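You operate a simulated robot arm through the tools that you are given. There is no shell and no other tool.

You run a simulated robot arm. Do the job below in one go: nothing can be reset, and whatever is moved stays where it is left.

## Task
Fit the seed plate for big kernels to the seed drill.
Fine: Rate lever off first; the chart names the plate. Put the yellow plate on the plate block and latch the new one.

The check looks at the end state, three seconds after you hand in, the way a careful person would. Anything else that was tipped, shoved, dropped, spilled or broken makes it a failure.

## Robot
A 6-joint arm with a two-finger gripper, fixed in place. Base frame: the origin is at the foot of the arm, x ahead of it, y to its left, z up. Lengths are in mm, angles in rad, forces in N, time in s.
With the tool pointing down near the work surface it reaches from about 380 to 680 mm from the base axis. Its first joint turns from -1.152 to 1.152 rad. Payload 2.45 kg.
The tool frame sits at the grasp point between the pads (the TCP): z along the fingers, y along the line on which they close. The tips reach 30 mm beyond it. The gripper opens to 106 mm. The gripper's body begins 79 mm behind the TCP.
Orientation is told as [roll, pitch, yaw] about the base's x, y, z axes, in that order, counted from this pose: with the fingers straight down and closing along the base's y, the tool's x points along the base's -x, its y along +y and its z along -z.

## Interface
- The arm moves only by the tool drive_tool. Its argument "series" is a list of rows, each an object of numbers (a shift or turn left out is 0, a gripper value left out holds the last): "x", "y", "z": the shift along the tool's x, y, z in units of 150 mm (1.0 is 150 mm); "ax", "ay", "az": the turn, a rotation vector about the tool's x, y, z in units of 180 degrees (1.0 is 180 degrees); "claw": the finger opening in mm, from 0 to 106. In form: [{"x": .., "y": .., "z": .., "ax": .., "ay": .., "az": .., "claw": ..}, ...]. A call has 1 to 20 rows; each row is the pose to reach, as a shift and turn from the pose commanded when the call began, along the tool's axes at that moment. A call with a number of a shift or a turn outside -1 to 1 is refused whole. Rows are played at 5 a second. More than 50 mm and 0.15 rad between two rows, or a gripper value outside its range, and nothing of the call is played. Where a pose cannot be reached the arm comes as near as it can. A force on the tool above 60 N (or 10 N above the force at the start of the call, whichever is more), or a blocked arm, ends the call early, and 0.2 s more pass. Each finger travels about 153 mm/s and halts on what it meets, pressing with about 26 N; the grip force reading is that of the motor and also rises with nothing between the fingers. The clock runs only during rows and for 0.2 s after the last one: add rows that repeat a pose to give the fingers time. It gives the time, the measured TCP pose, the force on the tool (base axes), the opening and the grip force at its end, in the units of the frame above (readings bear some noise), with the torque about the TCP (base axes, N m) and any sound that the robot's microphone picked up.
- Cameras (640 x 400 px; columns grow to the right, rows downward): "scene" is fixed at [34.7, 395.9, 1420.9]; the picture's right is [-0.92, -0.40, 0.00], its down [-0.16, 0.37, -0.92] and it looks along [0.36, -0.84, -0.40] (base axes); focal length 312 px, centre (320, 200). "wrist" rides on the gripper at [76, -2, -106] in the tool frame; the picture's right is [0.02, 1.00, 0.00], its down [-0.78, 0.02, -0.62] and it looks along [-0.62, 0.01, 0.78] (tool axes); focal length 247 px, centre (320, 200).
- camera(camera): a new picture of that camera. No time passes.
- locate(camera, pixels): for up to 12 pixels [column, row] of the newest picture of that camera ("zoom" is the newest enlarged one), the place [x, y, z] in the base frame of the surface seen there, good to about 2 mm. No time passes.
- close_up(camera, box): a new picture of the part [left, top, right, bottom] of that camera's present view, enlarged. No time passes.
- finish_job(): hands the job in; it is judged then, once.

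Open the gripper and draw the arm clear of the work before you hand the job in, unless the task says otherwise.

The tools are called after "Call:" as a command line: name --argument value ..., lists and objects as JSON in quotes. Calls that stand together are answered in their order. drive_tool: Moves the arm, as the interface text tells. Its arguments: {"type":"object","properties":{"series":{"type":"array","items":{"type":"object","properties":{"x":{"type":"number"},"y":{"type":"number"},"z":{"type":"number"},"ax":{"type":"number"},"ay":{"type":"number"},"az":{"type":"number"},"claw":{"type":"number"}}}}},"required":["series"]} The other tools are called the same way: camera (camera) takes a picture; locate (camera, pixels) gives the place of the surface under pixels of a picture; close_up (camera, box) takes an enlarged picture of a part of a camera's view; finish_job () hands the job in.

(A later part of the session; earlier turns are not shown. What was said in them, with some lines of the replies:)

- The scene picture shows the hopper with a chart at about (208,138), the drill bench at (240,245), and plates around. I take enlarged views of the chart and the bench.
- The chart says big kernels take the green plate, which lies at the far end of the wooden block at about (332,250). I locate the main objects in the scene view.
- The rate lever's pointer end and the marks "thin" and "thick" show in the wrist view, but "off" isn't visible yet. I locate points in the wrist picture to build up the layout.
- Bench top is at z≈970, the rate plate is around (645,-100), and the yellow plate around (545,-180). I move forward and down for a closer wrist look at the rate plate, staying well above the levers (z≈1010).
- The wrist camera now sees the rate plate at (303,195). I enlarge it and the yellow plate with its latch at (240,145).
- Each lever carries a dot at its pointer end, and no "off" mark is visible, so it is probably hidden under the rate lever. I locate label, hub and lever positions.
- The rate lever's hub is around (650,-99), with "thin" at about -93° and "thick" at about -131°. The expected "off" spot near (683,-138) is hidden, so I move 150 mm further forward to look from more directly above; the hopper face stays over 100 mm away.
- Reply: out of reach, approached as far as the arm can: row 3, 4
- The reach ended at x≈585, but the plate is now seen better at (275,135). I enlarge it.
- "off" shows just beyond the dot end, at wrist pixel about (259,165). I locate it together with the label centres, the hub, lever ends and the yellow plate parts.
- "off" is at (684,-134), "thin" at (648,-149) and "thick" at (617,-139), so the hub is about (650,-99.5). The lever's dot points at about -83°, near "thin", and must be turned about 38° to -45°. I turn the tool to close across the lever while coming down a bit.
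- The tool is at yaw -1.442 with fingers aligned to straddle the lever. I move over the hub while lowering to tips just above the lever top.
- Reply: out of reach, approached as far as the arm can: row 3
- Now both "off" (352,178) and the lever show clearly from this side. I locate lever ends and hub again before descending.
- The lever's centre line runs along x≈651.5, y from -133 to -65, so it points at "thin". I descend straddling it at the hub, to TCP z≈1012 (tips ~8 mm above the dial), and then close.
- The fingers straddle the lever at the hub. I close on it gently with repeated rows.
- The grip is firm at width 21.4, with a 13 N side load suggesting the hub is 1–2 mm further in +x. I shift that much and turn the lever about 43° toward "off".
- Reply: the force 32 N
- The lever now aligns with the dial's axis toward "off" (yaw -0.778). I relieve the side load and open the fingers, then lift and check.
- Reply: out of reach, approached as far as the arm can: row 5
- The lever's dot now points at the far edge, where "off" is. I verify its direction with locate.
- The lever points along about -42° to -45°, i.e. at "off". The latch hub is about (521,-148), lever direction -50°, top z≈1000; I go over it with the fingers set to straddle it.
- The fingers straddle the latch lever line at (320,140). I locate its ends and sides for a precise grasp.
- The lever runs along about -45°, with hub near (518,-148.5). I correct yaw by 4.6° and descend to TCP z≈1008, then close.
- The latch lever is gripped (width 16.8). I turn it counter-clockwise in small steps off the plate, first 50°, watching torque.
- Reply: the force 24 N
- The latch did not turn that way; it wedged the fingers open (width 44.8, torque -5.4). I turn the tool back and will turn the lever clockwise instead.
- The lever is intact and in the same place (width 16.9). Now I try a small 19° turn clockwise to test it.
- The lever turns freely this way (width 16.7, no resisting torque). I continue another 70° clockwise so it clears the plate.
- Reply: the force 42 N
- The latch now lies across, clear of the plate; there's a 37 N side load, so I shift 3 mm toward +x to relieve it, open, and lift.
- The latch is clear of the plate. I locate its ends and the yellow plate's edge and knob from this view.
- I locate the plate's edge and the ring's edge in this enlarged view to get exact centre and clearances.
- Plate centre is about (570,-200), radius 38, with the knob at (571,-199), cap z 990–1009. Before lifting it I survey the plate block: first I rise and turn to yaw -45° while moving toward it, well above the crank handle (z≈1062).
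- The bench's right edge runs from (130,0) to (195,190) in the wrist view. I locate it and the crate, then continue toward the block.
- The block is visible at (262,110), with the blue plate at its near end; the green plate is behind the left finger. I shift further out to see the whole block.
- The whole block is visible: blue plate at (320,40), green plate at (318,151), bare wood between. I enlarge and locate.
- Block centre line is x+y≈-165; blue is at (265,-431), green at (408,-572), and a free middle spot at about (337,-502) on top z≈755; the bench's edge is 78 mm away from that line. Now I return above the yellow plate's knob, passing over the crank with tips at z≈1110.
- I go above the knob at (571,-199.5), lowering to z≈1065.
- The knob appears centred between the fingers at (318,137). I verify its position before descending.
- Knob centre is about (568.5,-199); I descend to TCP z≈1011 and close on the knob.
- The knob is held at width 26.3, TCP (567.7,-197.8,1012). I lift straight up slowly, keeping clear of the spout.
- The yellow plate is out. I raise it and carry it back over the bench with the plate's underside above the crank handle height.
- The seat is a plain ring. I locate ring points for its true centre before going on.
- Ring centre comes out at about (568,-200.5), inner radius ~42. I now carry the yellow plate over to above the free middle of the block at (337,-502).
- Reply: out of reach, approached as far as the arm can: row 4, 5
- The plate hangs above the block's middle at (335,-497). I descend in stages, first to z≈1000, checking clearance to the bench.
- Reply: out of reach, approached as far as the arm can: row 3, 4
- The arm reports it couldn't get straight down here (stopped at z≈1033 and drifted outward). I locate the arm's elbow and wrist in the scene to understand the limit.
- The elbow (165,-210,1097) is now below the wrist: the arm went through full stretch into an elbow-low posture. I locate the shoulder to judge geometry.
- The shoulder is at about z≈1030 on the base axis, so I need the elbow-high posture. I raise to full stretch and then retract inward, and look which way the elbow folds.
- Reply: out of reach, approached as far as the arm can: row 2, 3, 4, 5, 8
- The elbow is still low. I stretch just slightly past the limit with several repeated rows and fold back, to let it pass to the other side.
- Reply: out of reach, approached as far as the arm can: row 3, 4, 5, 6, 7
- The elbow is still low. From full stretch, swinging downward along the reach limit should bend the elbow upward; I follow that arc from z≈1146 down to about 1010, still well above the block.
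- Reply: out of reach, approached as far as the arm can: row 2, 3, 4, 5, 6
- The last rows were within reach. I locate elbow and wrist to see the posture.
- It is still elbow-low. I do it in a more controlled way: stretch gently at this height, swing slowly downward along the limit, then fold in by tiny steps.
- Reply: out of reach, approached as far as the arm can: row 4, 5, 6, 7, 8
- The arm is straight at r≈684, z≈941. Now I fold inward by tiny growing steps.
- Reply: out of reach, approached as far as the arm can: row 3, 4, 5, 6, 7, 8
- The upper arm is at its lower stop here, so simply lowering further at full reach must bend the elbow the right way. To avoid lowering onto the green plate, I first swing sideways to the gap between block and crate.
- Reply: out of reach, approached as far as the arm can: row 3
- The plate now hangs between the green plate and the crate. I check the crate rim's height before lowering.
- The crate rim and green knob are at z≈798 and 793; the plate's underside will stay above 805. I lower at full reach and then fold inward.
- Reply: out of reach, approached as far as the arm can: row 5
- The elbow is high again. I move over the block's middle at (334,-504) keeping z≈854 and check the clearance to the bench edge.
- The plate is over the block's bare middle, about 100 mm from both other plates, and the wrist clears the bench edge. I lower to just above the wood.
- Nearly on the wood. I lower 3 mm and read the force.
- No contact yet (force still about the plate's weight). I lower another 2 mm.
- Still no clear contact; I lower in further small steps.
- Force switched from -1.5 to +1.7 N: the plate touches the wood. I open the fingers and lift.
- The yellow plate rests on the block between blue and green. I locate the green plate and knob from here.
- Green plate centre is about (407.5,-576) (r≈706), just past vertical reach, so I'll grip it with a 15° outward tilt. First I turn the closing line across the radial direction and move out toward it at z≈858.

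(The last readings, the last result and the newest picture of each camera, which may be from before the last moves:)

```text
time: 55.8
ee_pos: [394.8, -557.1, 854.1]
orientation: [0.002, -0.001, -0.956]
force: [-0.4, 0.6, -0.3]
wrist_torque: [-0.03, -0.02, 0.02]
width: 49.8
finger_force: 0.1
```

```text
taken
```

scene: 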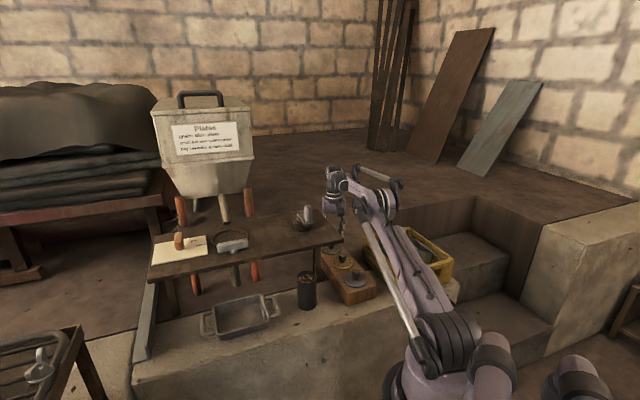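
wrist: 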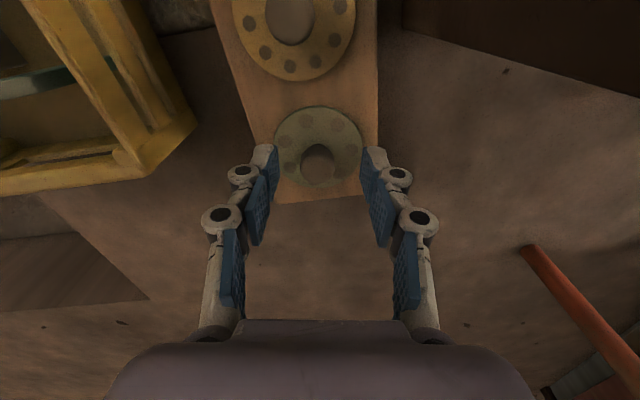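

Elbow stays high. I locate the green knob again from this nearer view.

Call:
locate --camera "wrist" --pixels '[[318, 160], [302, 160], [334, 160], [318, 145], [318, 174], [276, 150], [362, 150], [318, 106], [318, 190]]'

Call:
close_up --camera "wrist" --box '[240, 90, 400, 210]'

```text
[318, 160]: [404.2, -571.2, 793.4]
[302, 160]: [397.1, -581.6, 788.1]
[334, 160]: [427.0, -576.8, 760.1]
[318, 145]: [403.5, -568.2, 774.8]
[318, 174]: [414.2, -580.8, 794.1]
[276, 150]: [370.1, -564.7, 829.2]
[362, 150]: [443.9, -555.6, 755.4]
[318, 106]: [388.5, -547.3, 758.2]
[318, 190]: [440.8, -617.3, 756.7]
```

```text
3.33 times, centred on (320, 150) of wrist
```

zoom: 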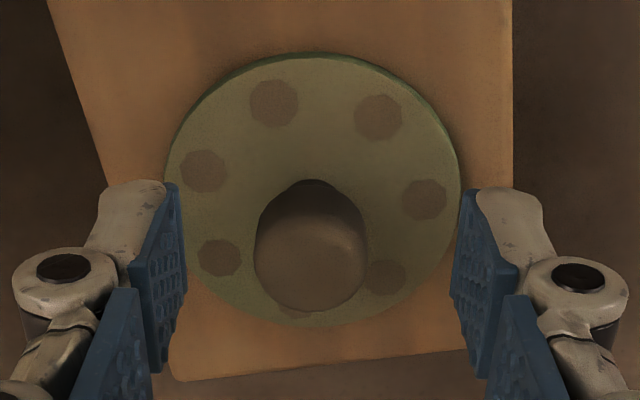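

Green knob centre is about (410,-577). I tilt 15° outward, extend to r≈704, and descend to TCP z≈798 with the fingers open around the knob.

Call:
drive_tool --series '[{"x": -0.07, "ay": -0.0415}, {"x": -0.141, "ay": -0.083}, {"x": -0.141, "ay": -0.083, "z": 0.12}, {"x": -0.141, "ay": -0.083, "z": 0.24}, {"x": -0.141, "ay": -0.083, "z": 0.36}, {"x": -0.141, "ay": -0.083, "z": 0.36}]'

Call:
camera --camera "wrist"

Call:
close_up --camera "scene" --box '[290, 150, 430, 310]'

```text
time: 57.2
ee_pos: [408.2, -572.9, 801.3]
orientation: [-0.001, -0.261, -0.957]
force: [-0.5, -0.1, 0.5]
wrist_torque: [0.0, -0.01, -0.03]
width: 49.8
finger_force: 0.1
```

```text
taken
```

wrist: 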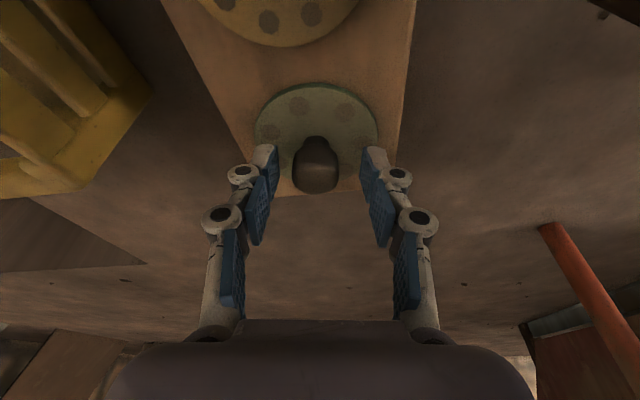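

```text
2.50 times, centred on (360, 230) of scene
```

zoom: 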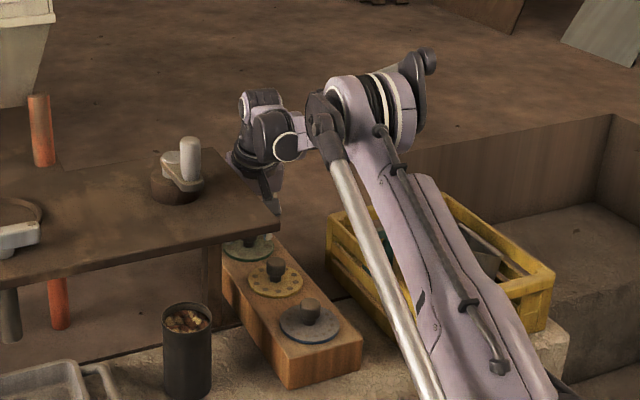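

The tool is tilted 15° with the knob centred between the pads at (317,165). I lower 3 mm more and close.

Call:
drive_tool --series '[{"z": 0.02}, {"z": 0.02, "claw": 35}, {"z": 0.02, "claw": 20}, {"z": 0.02, "claw": 15}, {"z": 0.02, "claw": 15}]'

Call:
camera --camera "wrist"

```text
time: 58.4
ee_pos: [408.1, -575.1, 799.7]
orientation: [0.0, -0.261, -0.957]
force: [0.1, 0.1, 0.8]
wrist_torque: [-0.05, -0.03, -0.03]
width: 26.9
finger_force: 26.0
```

```text
taken
```

wrist: 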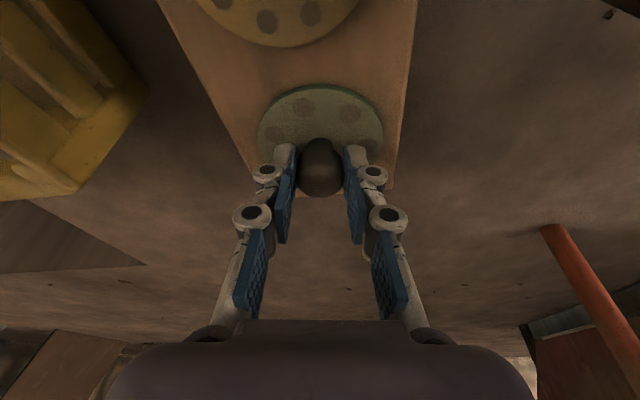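

The green plate's knob is gripped (width 26.9). I lift it straight up, easing slightly inward, to about z≈945.

Call:
drive_tool --series '[{"x": -0.0138, "z": -0.0515}, {"x": -0.0604, "z": -0.2254}, {"x": -0.0973, "z": -0.4916}, {"x": -0.121, "z": -0.761}, {"x": -0.121, "z": -0.968}]'

Call:
camera --camera "wrist"

Call:
camera --camera "scene"

```text
time: 59.6
ee_pos: [397.6, -558.3, 943.8]
orientation: [0.001, -0.261, -0.957]
force: [-0.6, 0.2, -1.0]
wrist_torque: [0.05, 0.01, -0.01]
width: 26.7
finger_force: 25.7
```

```text
taken
```

wrist: 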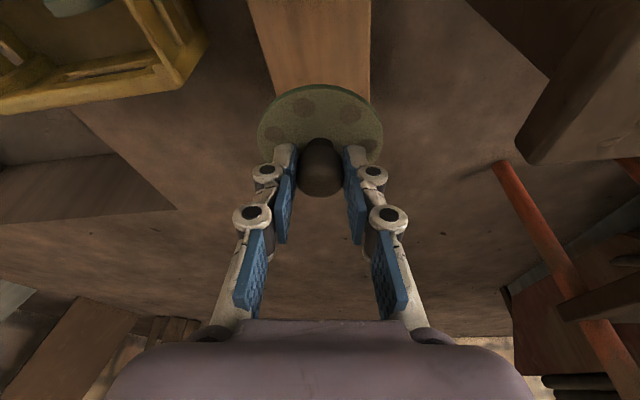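

```text
taken
```

scene: 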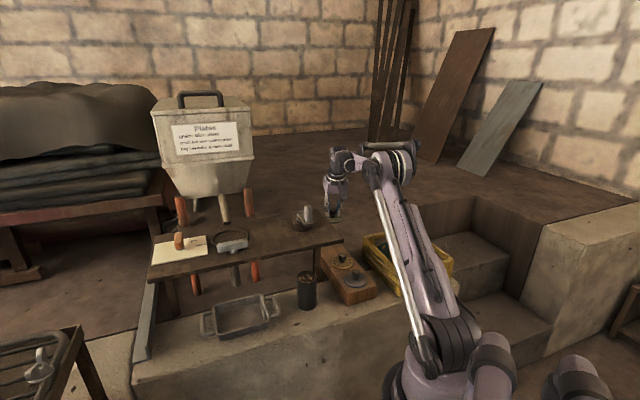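

The green plate is held level and the elbow is high. I continue up and inward to z≈1080.

Call:
drive_tool --series '[{"x": -0.069, "z": -0.2576}, {"x": -0.0736, "z": -0.5324}, {"x": -0.005, "z": -0.792}, {"x": 0.1486, "z": -0.992}]'

Call:
camera --camera "scene"

```text
time: 60.6
ee_pos: [362.4, -513.9, 1082.5]
orientation: [-0.001, -0.259, -0.956]
force: [-0.3, -0.5, -0.9]
wrist_torque: [0.01, -0.01, -0.01]
width: 26.5
finger_force: 25.7
```

```text
taken
```

scene: 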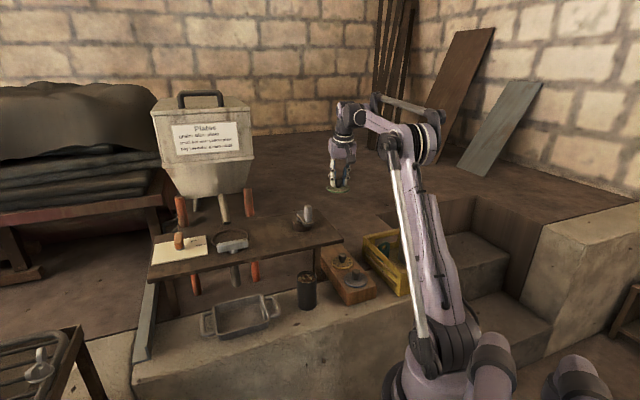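

Now I rise to z≈1135, come in to r≈565 and start carrying the plate over the bench, turning the tool with the base so that the tilt stays pointing outward.

Call:
drive_tool --series '[{"x": 0.1487, "z": -0.2193}, {"x": 0.309, "z": -0.4415}, {"x": 0.392, "y": 0.253, "z": -0.464, "ax": -0.0082, "az": -0.0307}, {"x": 0.474, "y": 0.505, "z": -0.486, "ax": -0.0165, "az": -0.0615}, {"x": 0.556, "y": 0.758, "z": -0.508, "ax": -0.0247, "az": -0.0922}, {"x": 0.628, "y": 0.979, "z": -0.527, "ax": -0.0247, "az": -0.0922}]'

Call:
camera --camera "scene"

```text
time: 62.0
ee_pos: [416.5, -333.7, 1133.0]
orientation: [0.001, -0.26, -0.655]
force: [0.2, -0.1, -0.4]
wrist_torque: [0.0, 0.03, 0.04]
width: 26.5
finger_force: 25.8
```

```text
taken
```

scene: 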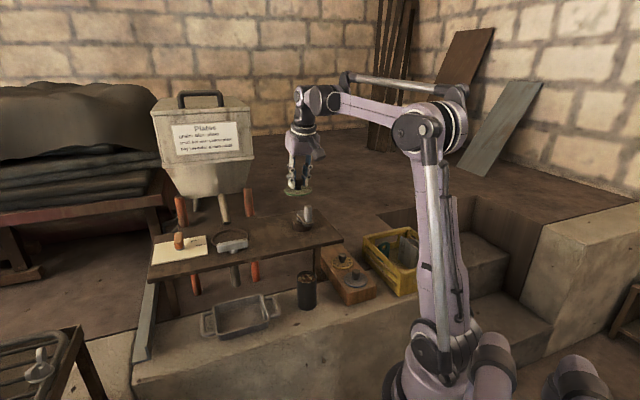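

I continue along the chord over the bench toward the ring.

Call:
drive_tool --series '[{"x": -0.046, "y": 0.303, "z": 0.012, "ax": -0.0058, "az": -0.0215}, {"x": -0.092, "y": 0.605, "z": 0.025, "ax": -0.0115, "az": -0.043}, {"x": -0.138, "y": 0.908, "z": 0.037, "ax": -0.0173, "az": -0.0646}]'

Call:
camera --camera "wrist"

```text
time: 62.8
ee_pos: [517.9, -237.9, 1130.2]
orientation: [0.001, -0.259, -0.445]
force: [0.7, 0.7, -0.8]
wrist_torque: [-0.03, 0.02, 0.02]
width: 26.6
finger_force: 25.6
```

```text
taken
```

wrist: 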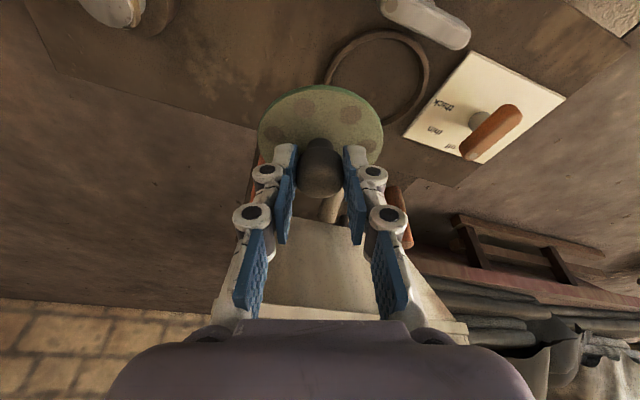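

The plate is near the ring now. I locate the green plate's rim to find its true centre relative to the tool.

Call:
locate --camera "wrist" --pixels '[[262, 137], [379, 137], [319, 90], [276, 108], [363, 108], [265, 122], [375, 122], [319, 130], [311, 200], [330, 210], [400, 40], [425, 100]]'

```text
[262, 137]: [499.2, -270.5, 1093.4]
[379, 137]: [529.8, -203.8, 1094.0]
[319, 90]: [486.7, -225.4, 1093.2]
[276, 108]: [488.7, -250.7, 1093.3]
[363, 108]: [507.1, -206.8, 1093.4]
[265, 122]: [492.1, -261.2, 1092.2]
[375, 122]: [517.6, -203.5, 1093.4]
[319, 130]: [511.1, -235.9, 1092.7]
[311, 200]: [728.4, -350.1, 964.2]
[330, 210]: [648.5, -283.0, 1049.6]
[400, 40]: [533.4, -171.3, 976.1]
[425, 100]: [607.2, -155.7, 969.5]
```

The plate centre is 4.5 mm outward of the TCP, and its underside about 44 mm below. So TCP target for the ring centre is (564.3,-197.8); I move there, stopping about 28 mm above the seat.

Call:
drive_tool --series '[{"x": -0.062, "y": 0.187, "z": 0.0857}, {"x": -0.107, "y": 0.375, "z": 0.236}, {"x": -0.055, "y": 0.375, "z": 0.429}, {"x": -0.0067, "y": 0.375, "z": 0.609}, {"x": -0.0067, "y": 0.375, "z": 0.609}]'

Call:
camera --camera "wrist"

Call:
close_up --camera "scene" --box '[180, 160, 300, 260]'

```text
time: 64.0
ee_pos: [564.2, -200.2, 1043.4]
orientation: [0.0, -0.259, -0.446]
force: [-0.9, 0.2, -1.1]
wrist_torque: [0.02, -0.03, -0.01]
width: 26.7
finger_force: 26.1
```

```text
taken
```

wrist: 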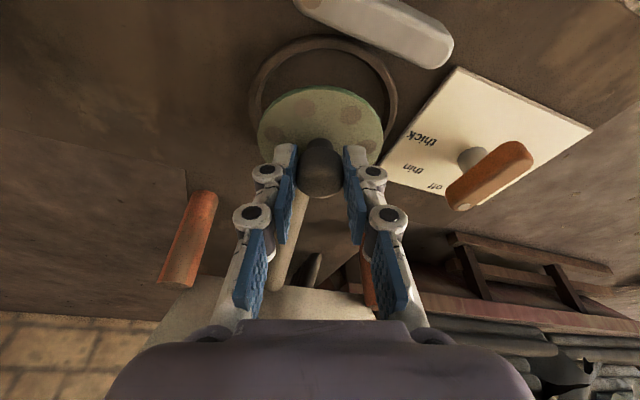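

```text
4.00 times, centred on (240, 210) of scene
```

zoom: 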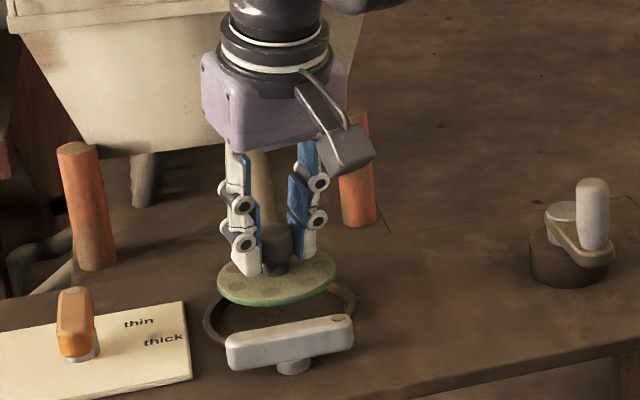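

I locate both ring and plate rims in this view to refine the centring.

Call:
locate --camera "wrist" --pixels '[[251, 95], [395, 95], [320, 40], [270, 55], [372, 53], [391, 130], [262, 137], [379, 137], [319, 90], [276, 108], [363, 108], [322, 60]]'

```text
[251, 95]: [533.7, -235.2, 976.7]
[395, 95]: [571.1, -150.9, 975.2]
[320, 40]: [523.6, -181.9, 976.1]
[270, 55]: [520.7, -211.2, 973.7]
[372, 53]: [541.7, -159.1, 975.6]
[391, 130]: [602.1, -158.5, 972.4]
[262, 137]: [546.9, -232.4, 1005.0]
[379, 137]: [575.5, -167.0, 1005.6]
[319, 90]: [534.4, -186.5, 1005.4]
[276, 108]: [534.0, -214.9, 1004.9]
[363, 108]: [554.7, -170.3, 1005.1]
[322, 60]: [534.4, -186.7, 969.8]
```

Plate and ring centres differ by only about 2.4 mm along the closing line. I correct that and lower to about 4 mm above the seat.

Call:
drive_tool --series '[{"y": 0.016}, {"x": 0.01725, "y": 0.016, "z": 0.0644}, {"x": 0.0345, "y": 0.016, "z": 0.1288}, {"x": 0.0414, "y": 0.016, "z": 0.1545}, {"x": 0.0414, "y": 0.016, "z": 0.1545}]'

Call:
camera --camera "wrist"

Call:
close_up --camera "scene" --box '[200, 205, 270, 260]'

```text
time: 65.2
ee_pos: [566.1, -196.2, 1019.2]
orientation: [0.001, -0.262, -0.445]
force: [0.6, -1.1, -0.9]
wrist_torque: [0.0, 0.02, 0.0]
width: 26.5
finger_force: 26.0
```

```text
taken
```

wrist: 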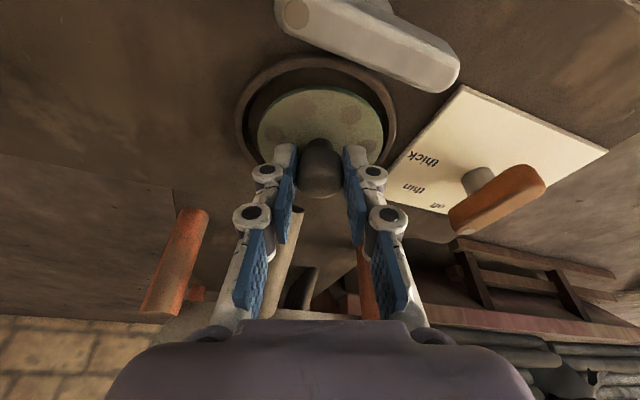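

```text
7.27 times, centred on (235, 232) of scene
```

zoom: 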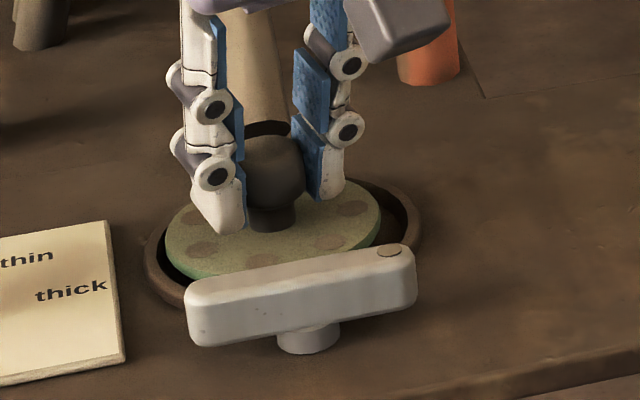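

I check centring once more with rim points at nearly equal height.

Call:
locate --camera "wrist" --pixels '[[238, 110], [394, 110], [317, 58], [257, 75], [375, 75], [262, 137], [379, 137], [319, 92], [276, 108], [363, 108], [242, 130], [390, 130]]'

Call:
close_up --camera "wrist" --box '[220, 40, 420, 200]'

```text
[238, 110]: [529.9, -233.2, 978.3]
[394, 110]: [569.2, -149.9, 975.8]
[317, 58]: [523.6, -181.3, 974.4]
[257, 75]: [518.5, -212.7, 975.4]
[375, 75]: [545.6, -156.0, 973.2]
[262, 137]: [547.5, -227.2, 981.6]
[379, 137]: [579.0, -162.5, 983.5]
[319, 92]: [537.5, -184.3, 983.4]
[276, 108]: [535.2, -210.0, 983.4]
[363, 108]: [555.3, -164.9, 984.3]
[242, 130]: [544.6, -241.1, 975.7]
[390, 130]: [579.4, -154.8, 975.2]
```

```text
2.50 times, centred on (320, 120) of wrist
```

zoom: 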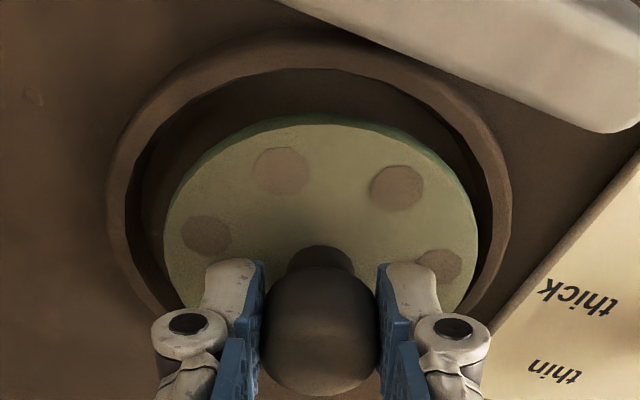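

The plate sits about 2.5 mm too far in +closing direction and 3 mm too far outward. I correct while just above the ring.

Call:
drive_tool --series '[{"x": 0.019, "y": -0.016, "z": -0.005}, {"x": 0.019, "y": -0.016, "z": -0.005}]'

Call:
close_up --camera "wrist" --box '[220, 40, 420, 200]'

```text
time: 65.8
ee_pos: [563.2, -196.9, 1021.6]
orientation: [0.0, -0.262, -0.444]
force: [-0.2, -0.2, -1.0]
wrist_torque: [-0.01, -0.01, 0.0]
width: 26.8
finger_force: 26.2
```

```text
2.50 times, centred on (320, 120) of wrist
```

zoom: 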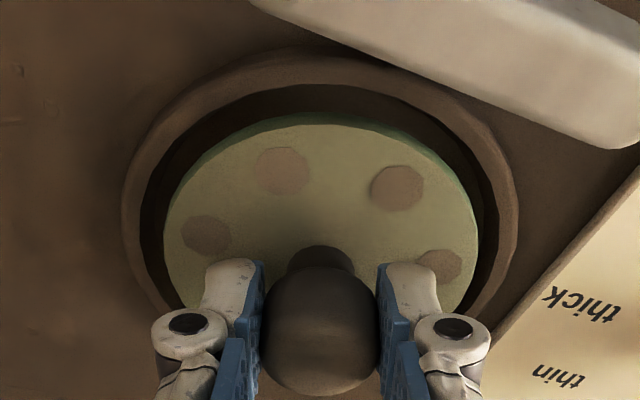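

The plate now looks centred in the ring (gaps 23 px left, 19 px right). I lower 4 mm into the ring and check forces.

Call:
drive_tool --series '[{"x": 0.0035, "z": 0.013}, {"x": 0.007, "z": 0.026}, {"x": 0.007, "z": 0.026}]'

Call:
close_up --camera "wrist" --box '[220, 40, 420, 200]'

```text
time: 66.6
ee_pos: [562.0, -197.4, 1017.2]
orientation: [0.0, -0.263, -0.448]
force: [0.3, 0.6, -1.0]
wrist_torque: [-0.01, 0.03, 0.01]
width: 26.6
finger_force: 25.7
```

```text
2.50 times, centred on (320, 120) of wrist
```

zoom: 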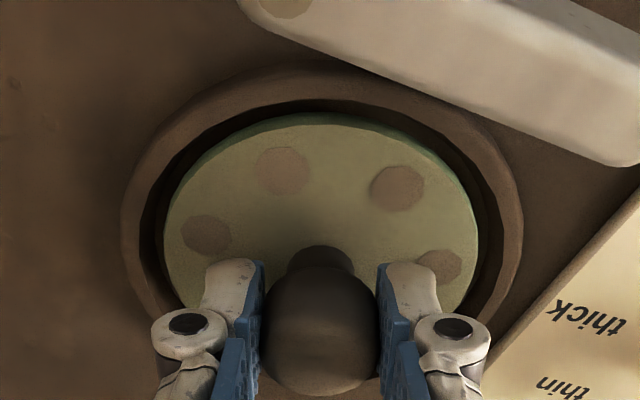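

As it sinks, the near (top) gap is getting small, so I shift 2 mm outward and lower another 2.5 mm.

Call:
drive_tool --series '[{"x": -0.012, "z": 0.0035}, {"x": -0.0095, "z": 0.0115}, {"x": -0.0077, "z": 0.0196}, {"x": -0.0077, "z": 0.0196}]'

Call:
close_up --camera "wrist" --box '[220, 40, 420, 200]'

Call:
close_up --camera "scene" --box '[200, 205, 270, 260]'

```text
time: 67.6
ee_pos: [562.4, -198.0, 1014.9]
orientation: [-0.001, -0.261, -0.444]
force: [-0.6, -0.1, -0.2]
wrist_torque: [-0.01, 0.05, 0.0]
width: 26.9
finger_force: 25.9
```

```text
2.50 times, centred on (320, 120) of wrist
```

zoom: 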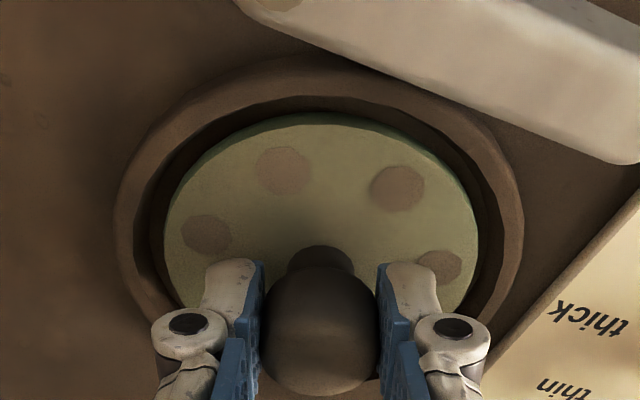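

```text
7.27 times, centred on (235, 232) of scene
```

zoom: 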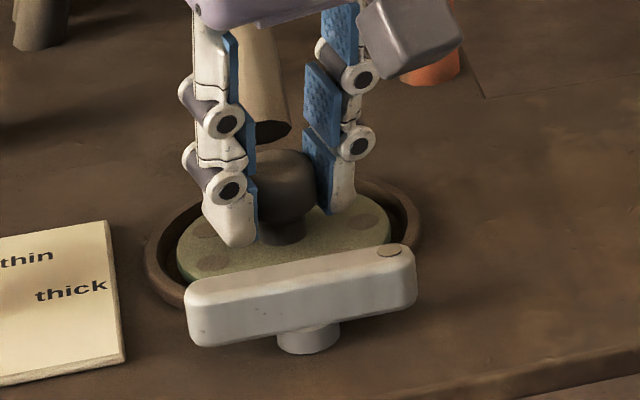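

The plate is inside the ring area with gaps all round. I lower in 1 mm steps until it touches.

Call:
drive_tool --series '[{"x": 0.0017, "z": 0.0064}, {"x": 0.0026, "z": 0.0097}, {"x": 0.0026, "z": 0.0097}]'

Call:
locate --camera "zoom" --pixels '[[285, 270], [220, 250], [370, 225], [160, 260], [400, 215], [205, 268]]'

```text
time: 68.4
ee_pos: [562.4, -198.3, 1013.5]
orientation: [0.0, -0.262, -0.445]
force: [-1.5, 0.3, 21.4]
wrist_torque: [0.05, 0.01, 0.06]
width: 26.7
finger_force: 25.8
```

```text
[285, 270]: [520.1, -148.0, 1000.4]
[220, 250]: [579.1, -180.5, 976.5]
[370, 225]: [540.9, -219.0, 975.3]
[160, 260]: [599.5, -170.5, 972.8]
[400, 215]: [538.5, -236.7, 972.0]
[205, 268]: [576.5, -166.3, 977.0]
```

Contact at 21 N with plate top at z≈976, as the yellow one had. I ease up 1 mm, open, and lift off vertically.

Call:
drive_tool --series '[{"x": -0.0017, "z": -0.0064}, {"x": -0.0017, "z": -0.0064, "claw": 30}, {"x": -0.0017, "z": -0.0064, "claw": 45}, {"x": -0.0017, "z": -0.0064, "claw": 50}, {"x": -0.035, "z": -0.129}, {"x": -0.1, "z": -0.386}]'

Call:
camera --camera "wrist"

Call:
close_up --camera "scene" --box '[190, 190, 280, 260]'

```text
time: 69.8
ee_pos: [559.6, -197.9, 1073.6]
orientation: [0.0, -0.262, -0.446]
force: [1.6, 0.1, 0.7]
wrist_torque: [0.03, 0.02, -0.02]
width: 50.2
finger_force: 0.0
```

```text
taken
```

wrist: 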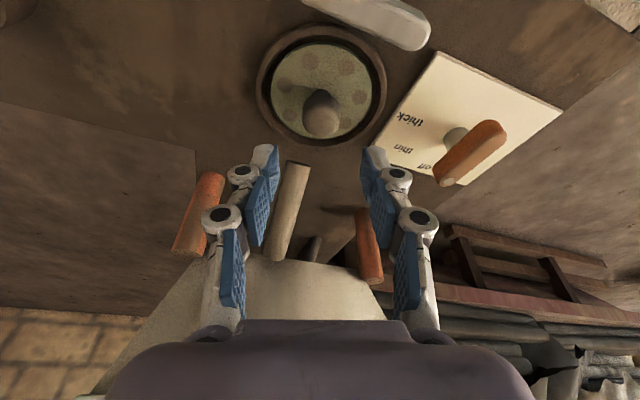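

```text
5.71 times, centred on (235, 225) of scene
```

zoom: 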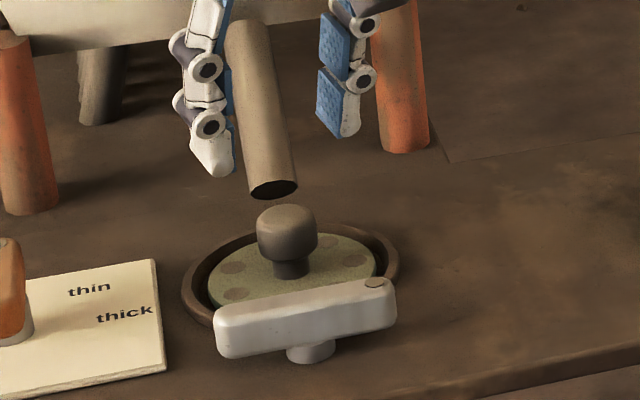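

The green plate is in the ring. I enlarge to check it lies flat and centred.

Call:
close_up --camera "wrist" --box '[240, 10, 400, 160]'

Call:
locate --camera "wrist" --pixels '[[290, 55], [330, 50], [360, 75], [350, 115], [290, 110], [278, 85], [322, 112], [415, 20], [312, 3], [355, 15], [320, 70]]'

```text
2.67 times, centred on (320, 85) of wrist
```

zoom: 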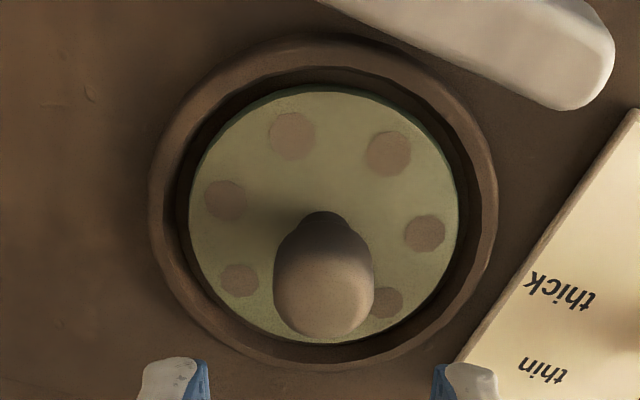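

```text
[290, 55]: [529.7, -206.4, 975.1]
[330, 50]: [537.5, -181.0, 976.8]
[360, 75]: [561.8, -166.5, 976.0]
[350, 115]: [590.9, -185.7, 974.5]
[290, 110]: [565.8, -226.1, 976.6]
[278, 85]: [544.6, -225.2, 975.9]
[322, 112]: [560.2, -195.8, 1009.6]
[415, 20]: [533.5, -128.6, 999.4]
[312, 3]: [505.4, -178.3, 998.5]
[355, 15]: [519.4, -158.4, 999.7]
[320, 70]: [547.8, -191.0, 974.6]
```

The green plate lies flat and centred. Next the latch: I bring the tool upright and over the latch hub at (523,-150).

Call:
drive_tool --series '[{"x": 0.115, "y": 0.06, "z": -0.031, "ay": 0.0278}, {"x": 0.23, "y": 0.12, "z": -0.062, "ay": 0.0556}, {"x": 0.346, "y": 0.183, "z": -0.0927, "ay": 0.0834}, {"x": 0.346, "y": 0.183, "z": -0.0927, "ay": 0.0834}]'

```text
time: 70.8
ee_pos: [524.9, -149.5, 1073.2]
orientation: [-0.002, 0.002, -0.444]
force: [1.4, -0.2, -0.7]
wrist_torque: [0.02, -0.02, -0.01]
width: 49.8
finger_force: 0.0
```

Upright now at (525,-149.5). I turn the tool to yaw -2.35 to line up across the open latch lever.

Call:
drive_tool --series '[{"az": 0.0433}, {"az": 0.0867}, {"az": 0.13}, {"az": 0.1733}, {"az": 0.2167}, {"az": 0.26}, {"az": 0.3033}, {"az": 0.3467}, {"az": 0.39}, {"az": 0.4333}, {"az": 0.4767}, {"az": 0.52}, {"az": 0.5633}, {"az": 0.6067}]'

Call:
camera --camera "wrist"

Call:
camera --camera "scene"

```text
time: 73.8
ee_pos: [524.6, -149.7, 1073.8]
orientation: [-0.002, 0.001, -2.354]
force: [0.2, 0.4, -0.5]
wrist_torque: [0.01, 0.01, -0.01]
width: 50.0
finger_force: 0.1
```

```text
taken
```

wrist: 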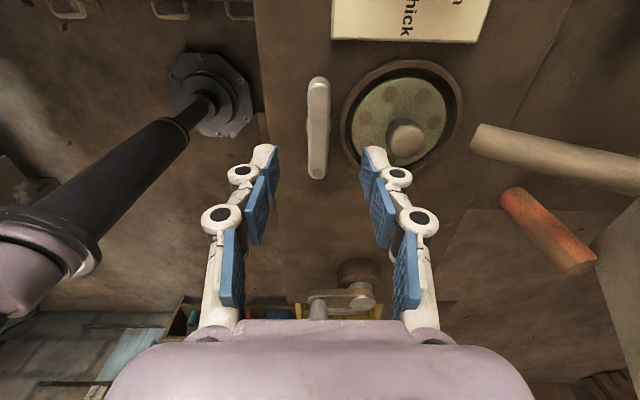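

```text
taken
```

scene: 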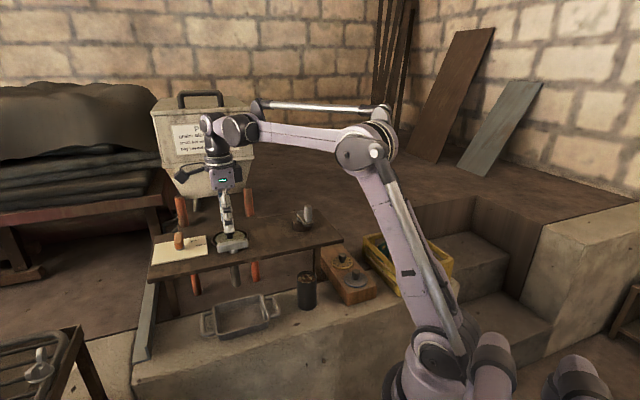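

The lever lies centred at column 318 between the fingers. I locate it exactly.

Call:
locate --camera "wrist" --pixels '[[319, 82], [317, 172], [308, 120], [329, 120], [308, 150], [328, 150], [331, 132]]'

```text
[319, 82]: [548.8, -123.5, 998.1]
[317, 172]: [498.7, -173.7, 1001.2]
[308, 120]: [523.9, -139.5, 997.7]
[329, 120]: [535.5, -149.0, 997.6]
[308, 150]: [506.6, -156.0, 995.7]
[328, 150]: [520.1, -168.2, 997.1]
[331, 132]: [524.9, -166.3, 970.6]
```

The lever centre line passes through the TCP within 1 mm. I descend to TCP z≈1012 (tips ~6 mm above ring and plate) with a narrower opening and close.

Call:
drive_tool --series '[{"claw": 36}, {"z": 0.2, "claw": 36}, {"z": 0.35}, {"z": 0.41}, {"z": 0.41, "claw": 25}, {"z": 0.41, "claw": 12}, {"z": 0.41, "claw": 12}]'

Call:
camera --camera "wrist"

```text
time: 75.4
ee_pos: [523.3, -149.2, 1010.6]
orientation: [-0.005, 0.001, -2.351]
force: [-6.8, 4.1, -8.1]
wrist_torque: [0.31, 0.04, -0.03]
width: 16.5
finger_force: 42.3
```

```text
taken
```

wrist: 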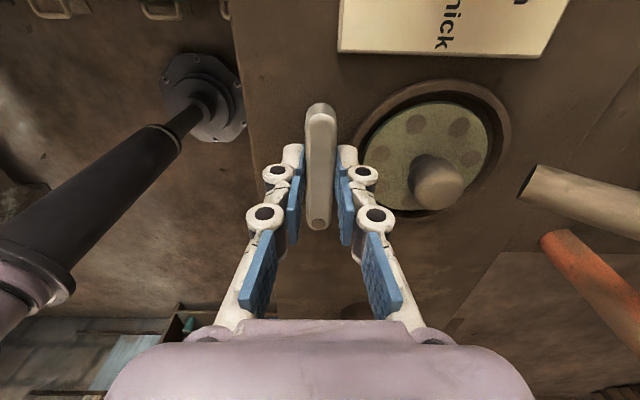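

The lever is gripped at width 16.5. I turn it back counter-clockwise 90° over the plate, shifting slightly so that the grip follows the hub.

Call:
drive_tool --series '[{"az": -0.042, "x": -0.0035, "y": 0.0}, {"az": -0.084, "x": -0.007, "y": -0.001}, {"az": -0.126, "x": -0.01, "y": -0.002}, {"az": -0.168, "x": -0.013, "y": -0.003}, {"az": -0.21, "x": -0.016, "y": -0.004}, {"az": -0.252, "x": -0.018, "y": -0.006}, {"az": -0.294, "x": -0.021, "y": -0.008}, {"az": -0.336, "x": -0.023, "y": -0.009}, {"az": -0.378, "x": -0.025, "y": -0.011}, {"az": -0.42, "x": -0.026, "y": -0.012}, {"az": -0.462, "x": -0.027, "y": -0.013}, {"az": -0.495, "x": -0.028, "y": -0.0143}]'

Call:
camera --camera "wrist"

Call:
close_up --camera "scene" --box '[190, 190, 280, 260]'

```text
time: 78.0
ee_pos: [519.2, -150.7, 1012.0]
orientation: [-0.007, 0.008, -0.793]
force: [-23.0, 15.4, -1.4]
wrist_torque: [0.04, 0.39, 0.02]
width: 16.7
finger_force: 42.3
```

```text
taken
```

wrist: 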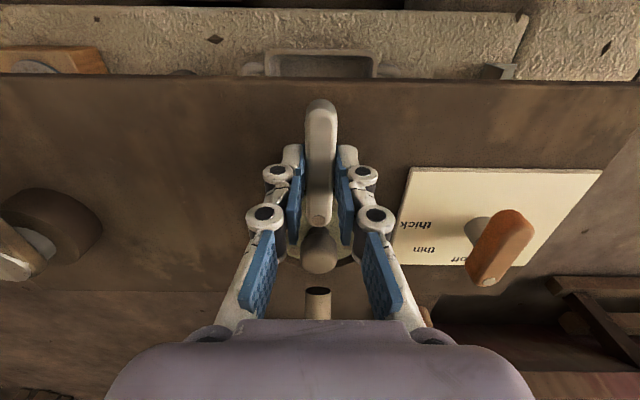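

```text
5.71 times, centred on (235, 225) of scene
```

zoom: 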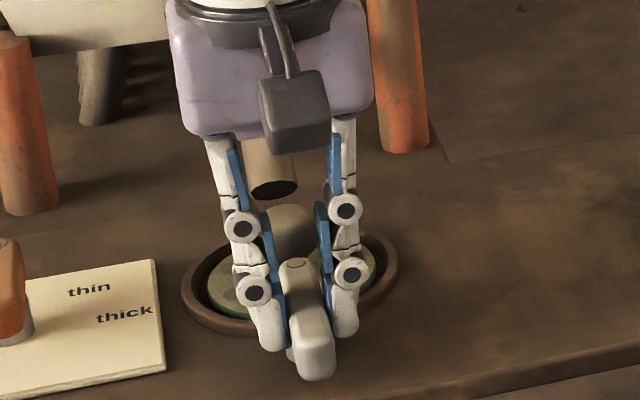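

The latch is back over the plate at yaw -0.793, its original angle. I relieve the 27 N pull along the lever and nudge 1.5° toward the stop to make sure it's fully home.

Call:
drive_tool --series '[{"x": 0.012}, {"x": 0.018, "az": -0.008}, {"x": 0.018, "az": -0.008}]'

```text
time: 78.8
ee_pos: [518.4, -150.4, 1011.5]
orientation: [-0.003, 0.001, -0.773]
force: [-12.0, -6.7, 11.7]
wrist_torque: [0.52, 1.04, -0.52]
width: 16.6
finger_force: 42.3
```

A -0.5 N·m resisting torque shows it's against its stop. I release and lift clear.

Call:
drive_tool --series '[{"az": 0.006}, {"az": 0.006, "claw": 25}, {"az": 0.006, "claw": 40}, {"az": 0.006, "claw": 40}, {"az": 0.006, "z": -0.2}, {"az": 0.006, "z": -0.45}]'

Call:
camera --camera "wrist"

Call:
close_up --camera "scene" --box '[190, 190, 280, 260]'

```text
time: 80.2
ee_pos: [518.5, -147.3, 1080.6]
orientation: [-0.001, 0.004, -0.792]
force: [0.7, 0.0, -0.6]
wrist_torque: [0.02, -0.02, -0.01]
width: 40.1
finger_force: 0.1
```

```text
taken
```

wrist: 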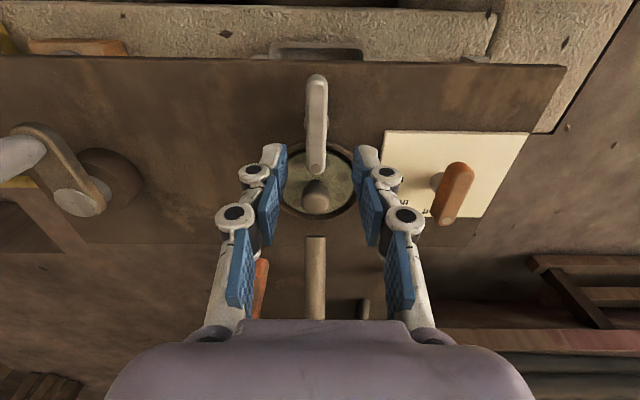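

```text
5.71 times, centred on (235, 225) of scene
```

zoom: 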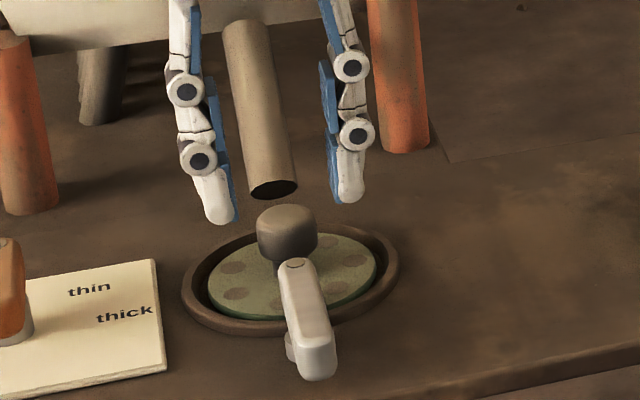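

The latch points over the green plate again. I raise and back away, then verify the latch, rate lever and the block.

Call:
drive_tool --series '[{"z": -0.2, "x": 0.15}, {"z": -0.35, "x": 0.35}, {"z": -0.5, "x": 0.6}, {"z": -0.6, "x": 0.85}]'

Call:
camera --camera "wrist"

Call:
camera --camera "scene"

Call:
close_up --camera "scene" --box '[145, 210, 265, 285]'

Call:
close_up --camera "scene" --box '[280, 220, 440, 320]'

```text
time: 81.2
ee_pos: [431.1, -57.2, 1169.5]
orientation: [0.0, -0.001, -0.79]
force: [0.9, 0.1, 0.6]
wrist_torque: [0.01, 0.0, 0.02]
width: 39.7
finger_force: 0.1
```

```text
taken
```

wrist: 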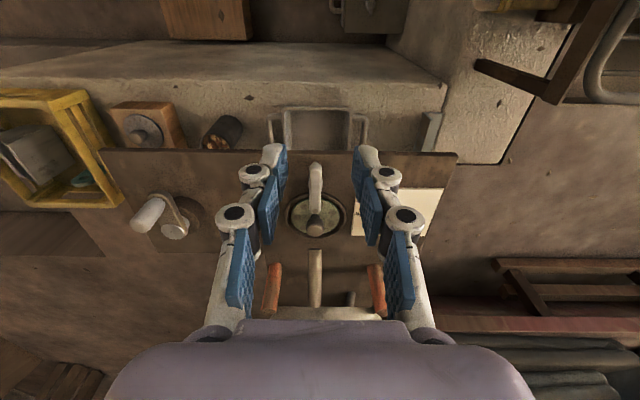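

```text
taken
```

scene: 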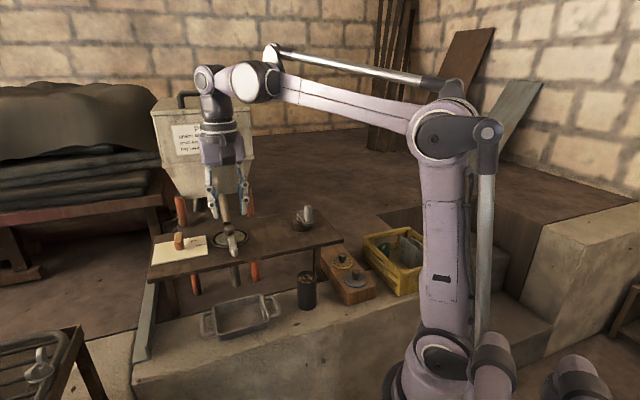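

```text
5.33 times, centred on (205, 248) of scene
```

zoom: 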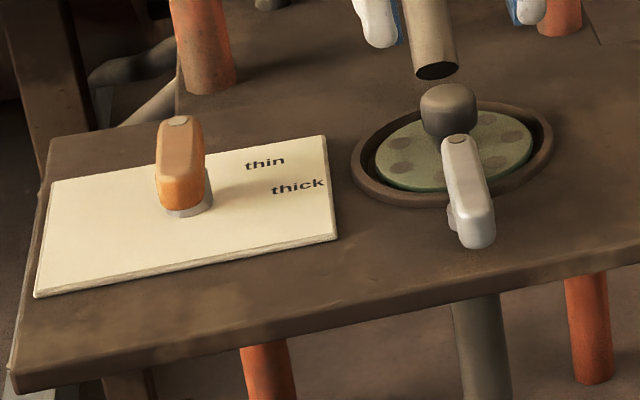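

```text
4.00 times, centred on (360, 270) of scene
```

zoom: 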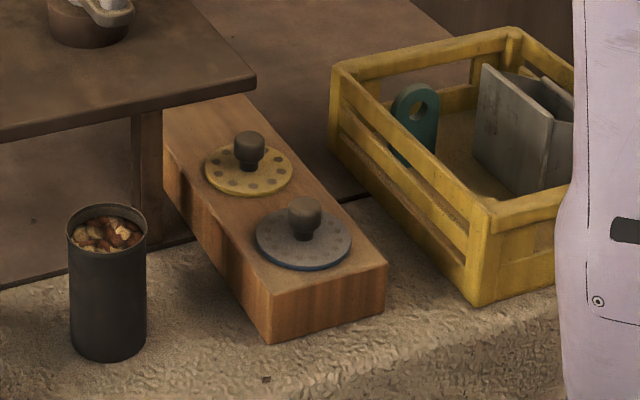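

Everything looks right: green plate latched, yellow beside blue on the block. I shift sideways to check the rate lever's angle against "off" once more.

Call:
drive_tool --series '[{"y": 0.25, "x": -0.15}, {"y": 0.5, "x": -0.35}, {"y": 0.65, "x": -0.5}, {"y": 0.65, "x": -0.5}]'

Call:
camera --camera "wrist"

Call:
close_up --camera "wrist" --box '[240, 120, 400, 240]'

```text
time: 82.2
ee_pos: [552.0, -42.6, 1168.3]
orientation: [-0.001, 0.0, -0.79]
force: [0.0, 0.2, 0.1]
wrist_torque: [0.0, 0.01, -0.01]
width: 40.2
finger_force: 0.0
```

```text
taken
```

wrist: 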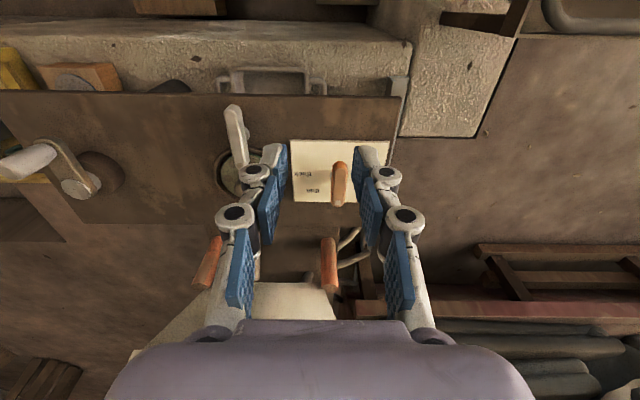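

```text
3.33 times, centred on (320, 180) of wrist
```

zoom: 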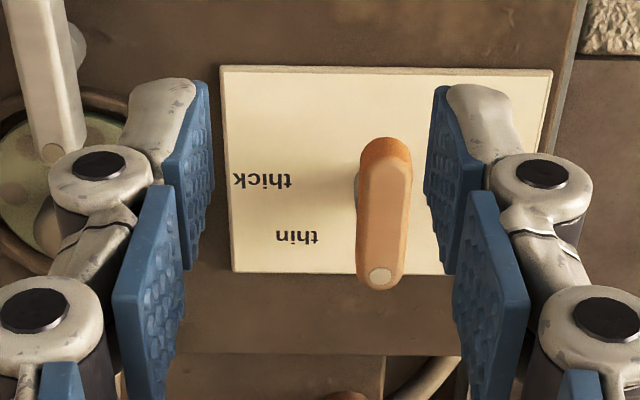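

Call:
locate --camera "zoom" --pixels '[[379, 277], [388, 150], [370, 200], [405, 200], [366, 240], [400, 240], [262, 182], [297, 237], [225, 72], [548, 75], [235, 268], [445, 270]]'

```text
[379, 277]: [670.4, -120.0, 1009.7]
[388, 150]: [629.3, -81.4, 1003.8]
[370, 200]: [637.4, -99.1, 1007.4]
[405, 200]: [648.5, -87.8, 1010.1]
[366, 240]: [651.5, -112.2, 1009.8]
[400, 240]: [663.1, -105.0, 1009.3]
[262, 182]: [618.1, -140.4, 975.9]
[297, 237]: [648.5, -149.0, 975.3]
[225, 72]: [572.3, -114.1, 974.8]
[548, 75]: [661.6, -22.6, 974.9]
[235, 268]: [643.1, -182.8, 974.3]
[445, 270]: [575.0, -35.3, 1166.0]
```

The rate lever lies along about -45°, straight at "off" (midpoints (643,-93.5)→(657,-108.6)). I draw the arm back from the bench with the gripper open.

Call:
drive_tool --series '[{"x": 0.2, "y": -0.2, "z": -0.05}, {"x": 0.4, "y": -0.4, "z": -0.15}, {"x": 0.6, "y": -0.6, "z": -0.3, "claw": 80}, {"x": 0.75, "y": -0.75, "z": -0.5, "claw": 106}, {"x": 0.75, "y": -0.75, "z": -0.5, "claw": 106}]'

Call:
camera --camera "scene"

Call:
camera --camera "wrist"

```text
time: 83.4
ee_pos: [391.3, -42.3, 1242.8]
orientation: [-0.002, 0.001, -0.79]
force: [-0.5, -0.6, 0.0]
wrist_torque: [0.02, -0.02, -0.04]
width: 106.2
finger_force: 0.0
```

```text
taken
```

scene: 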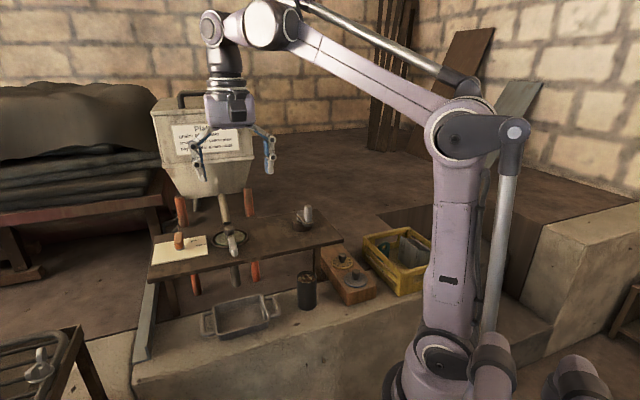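

```text
taken
```

wrist: 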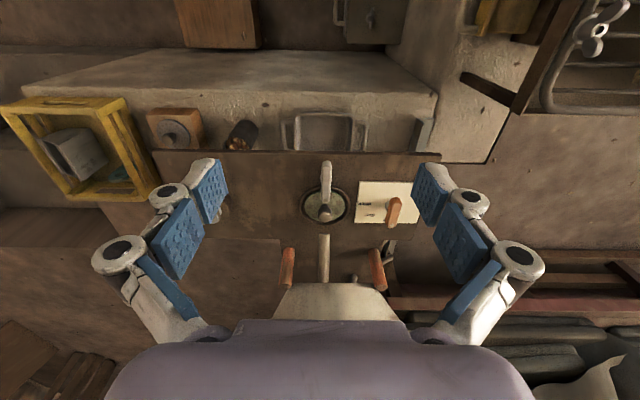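

The arm is clear with the gripper open. The rate lever is off, the green plate is latched in the ring, the yellow plate is on the block, and nothing else has moved. I hand the job in.

Call:
finish_job

```text
The job is handed in.
```

The seed drill now has the green plate fitted and latched; the chart lists green for big kernels. The job is handed in, but I haven't seen the check's result.

- **Rate lever:** I turned it from "thin" to "off" before touching the plates. A last look showed it pointing at the "off" mark.
- **Yellow plate:** It sits on the plate block, in the space between the blue plate and where the green one was.
- **Green plate:** It lies flat and centred in the ring, at the same height the yellow one had.
- **Latch:** It is turned back over the green plate and rests against its stop. I first tried to open it the wrong way. It didn't turn, and I saw no damage.

In the final pictures nothing else looks moved or tipped. The gripper is open and the arm is drawn back from the bench.
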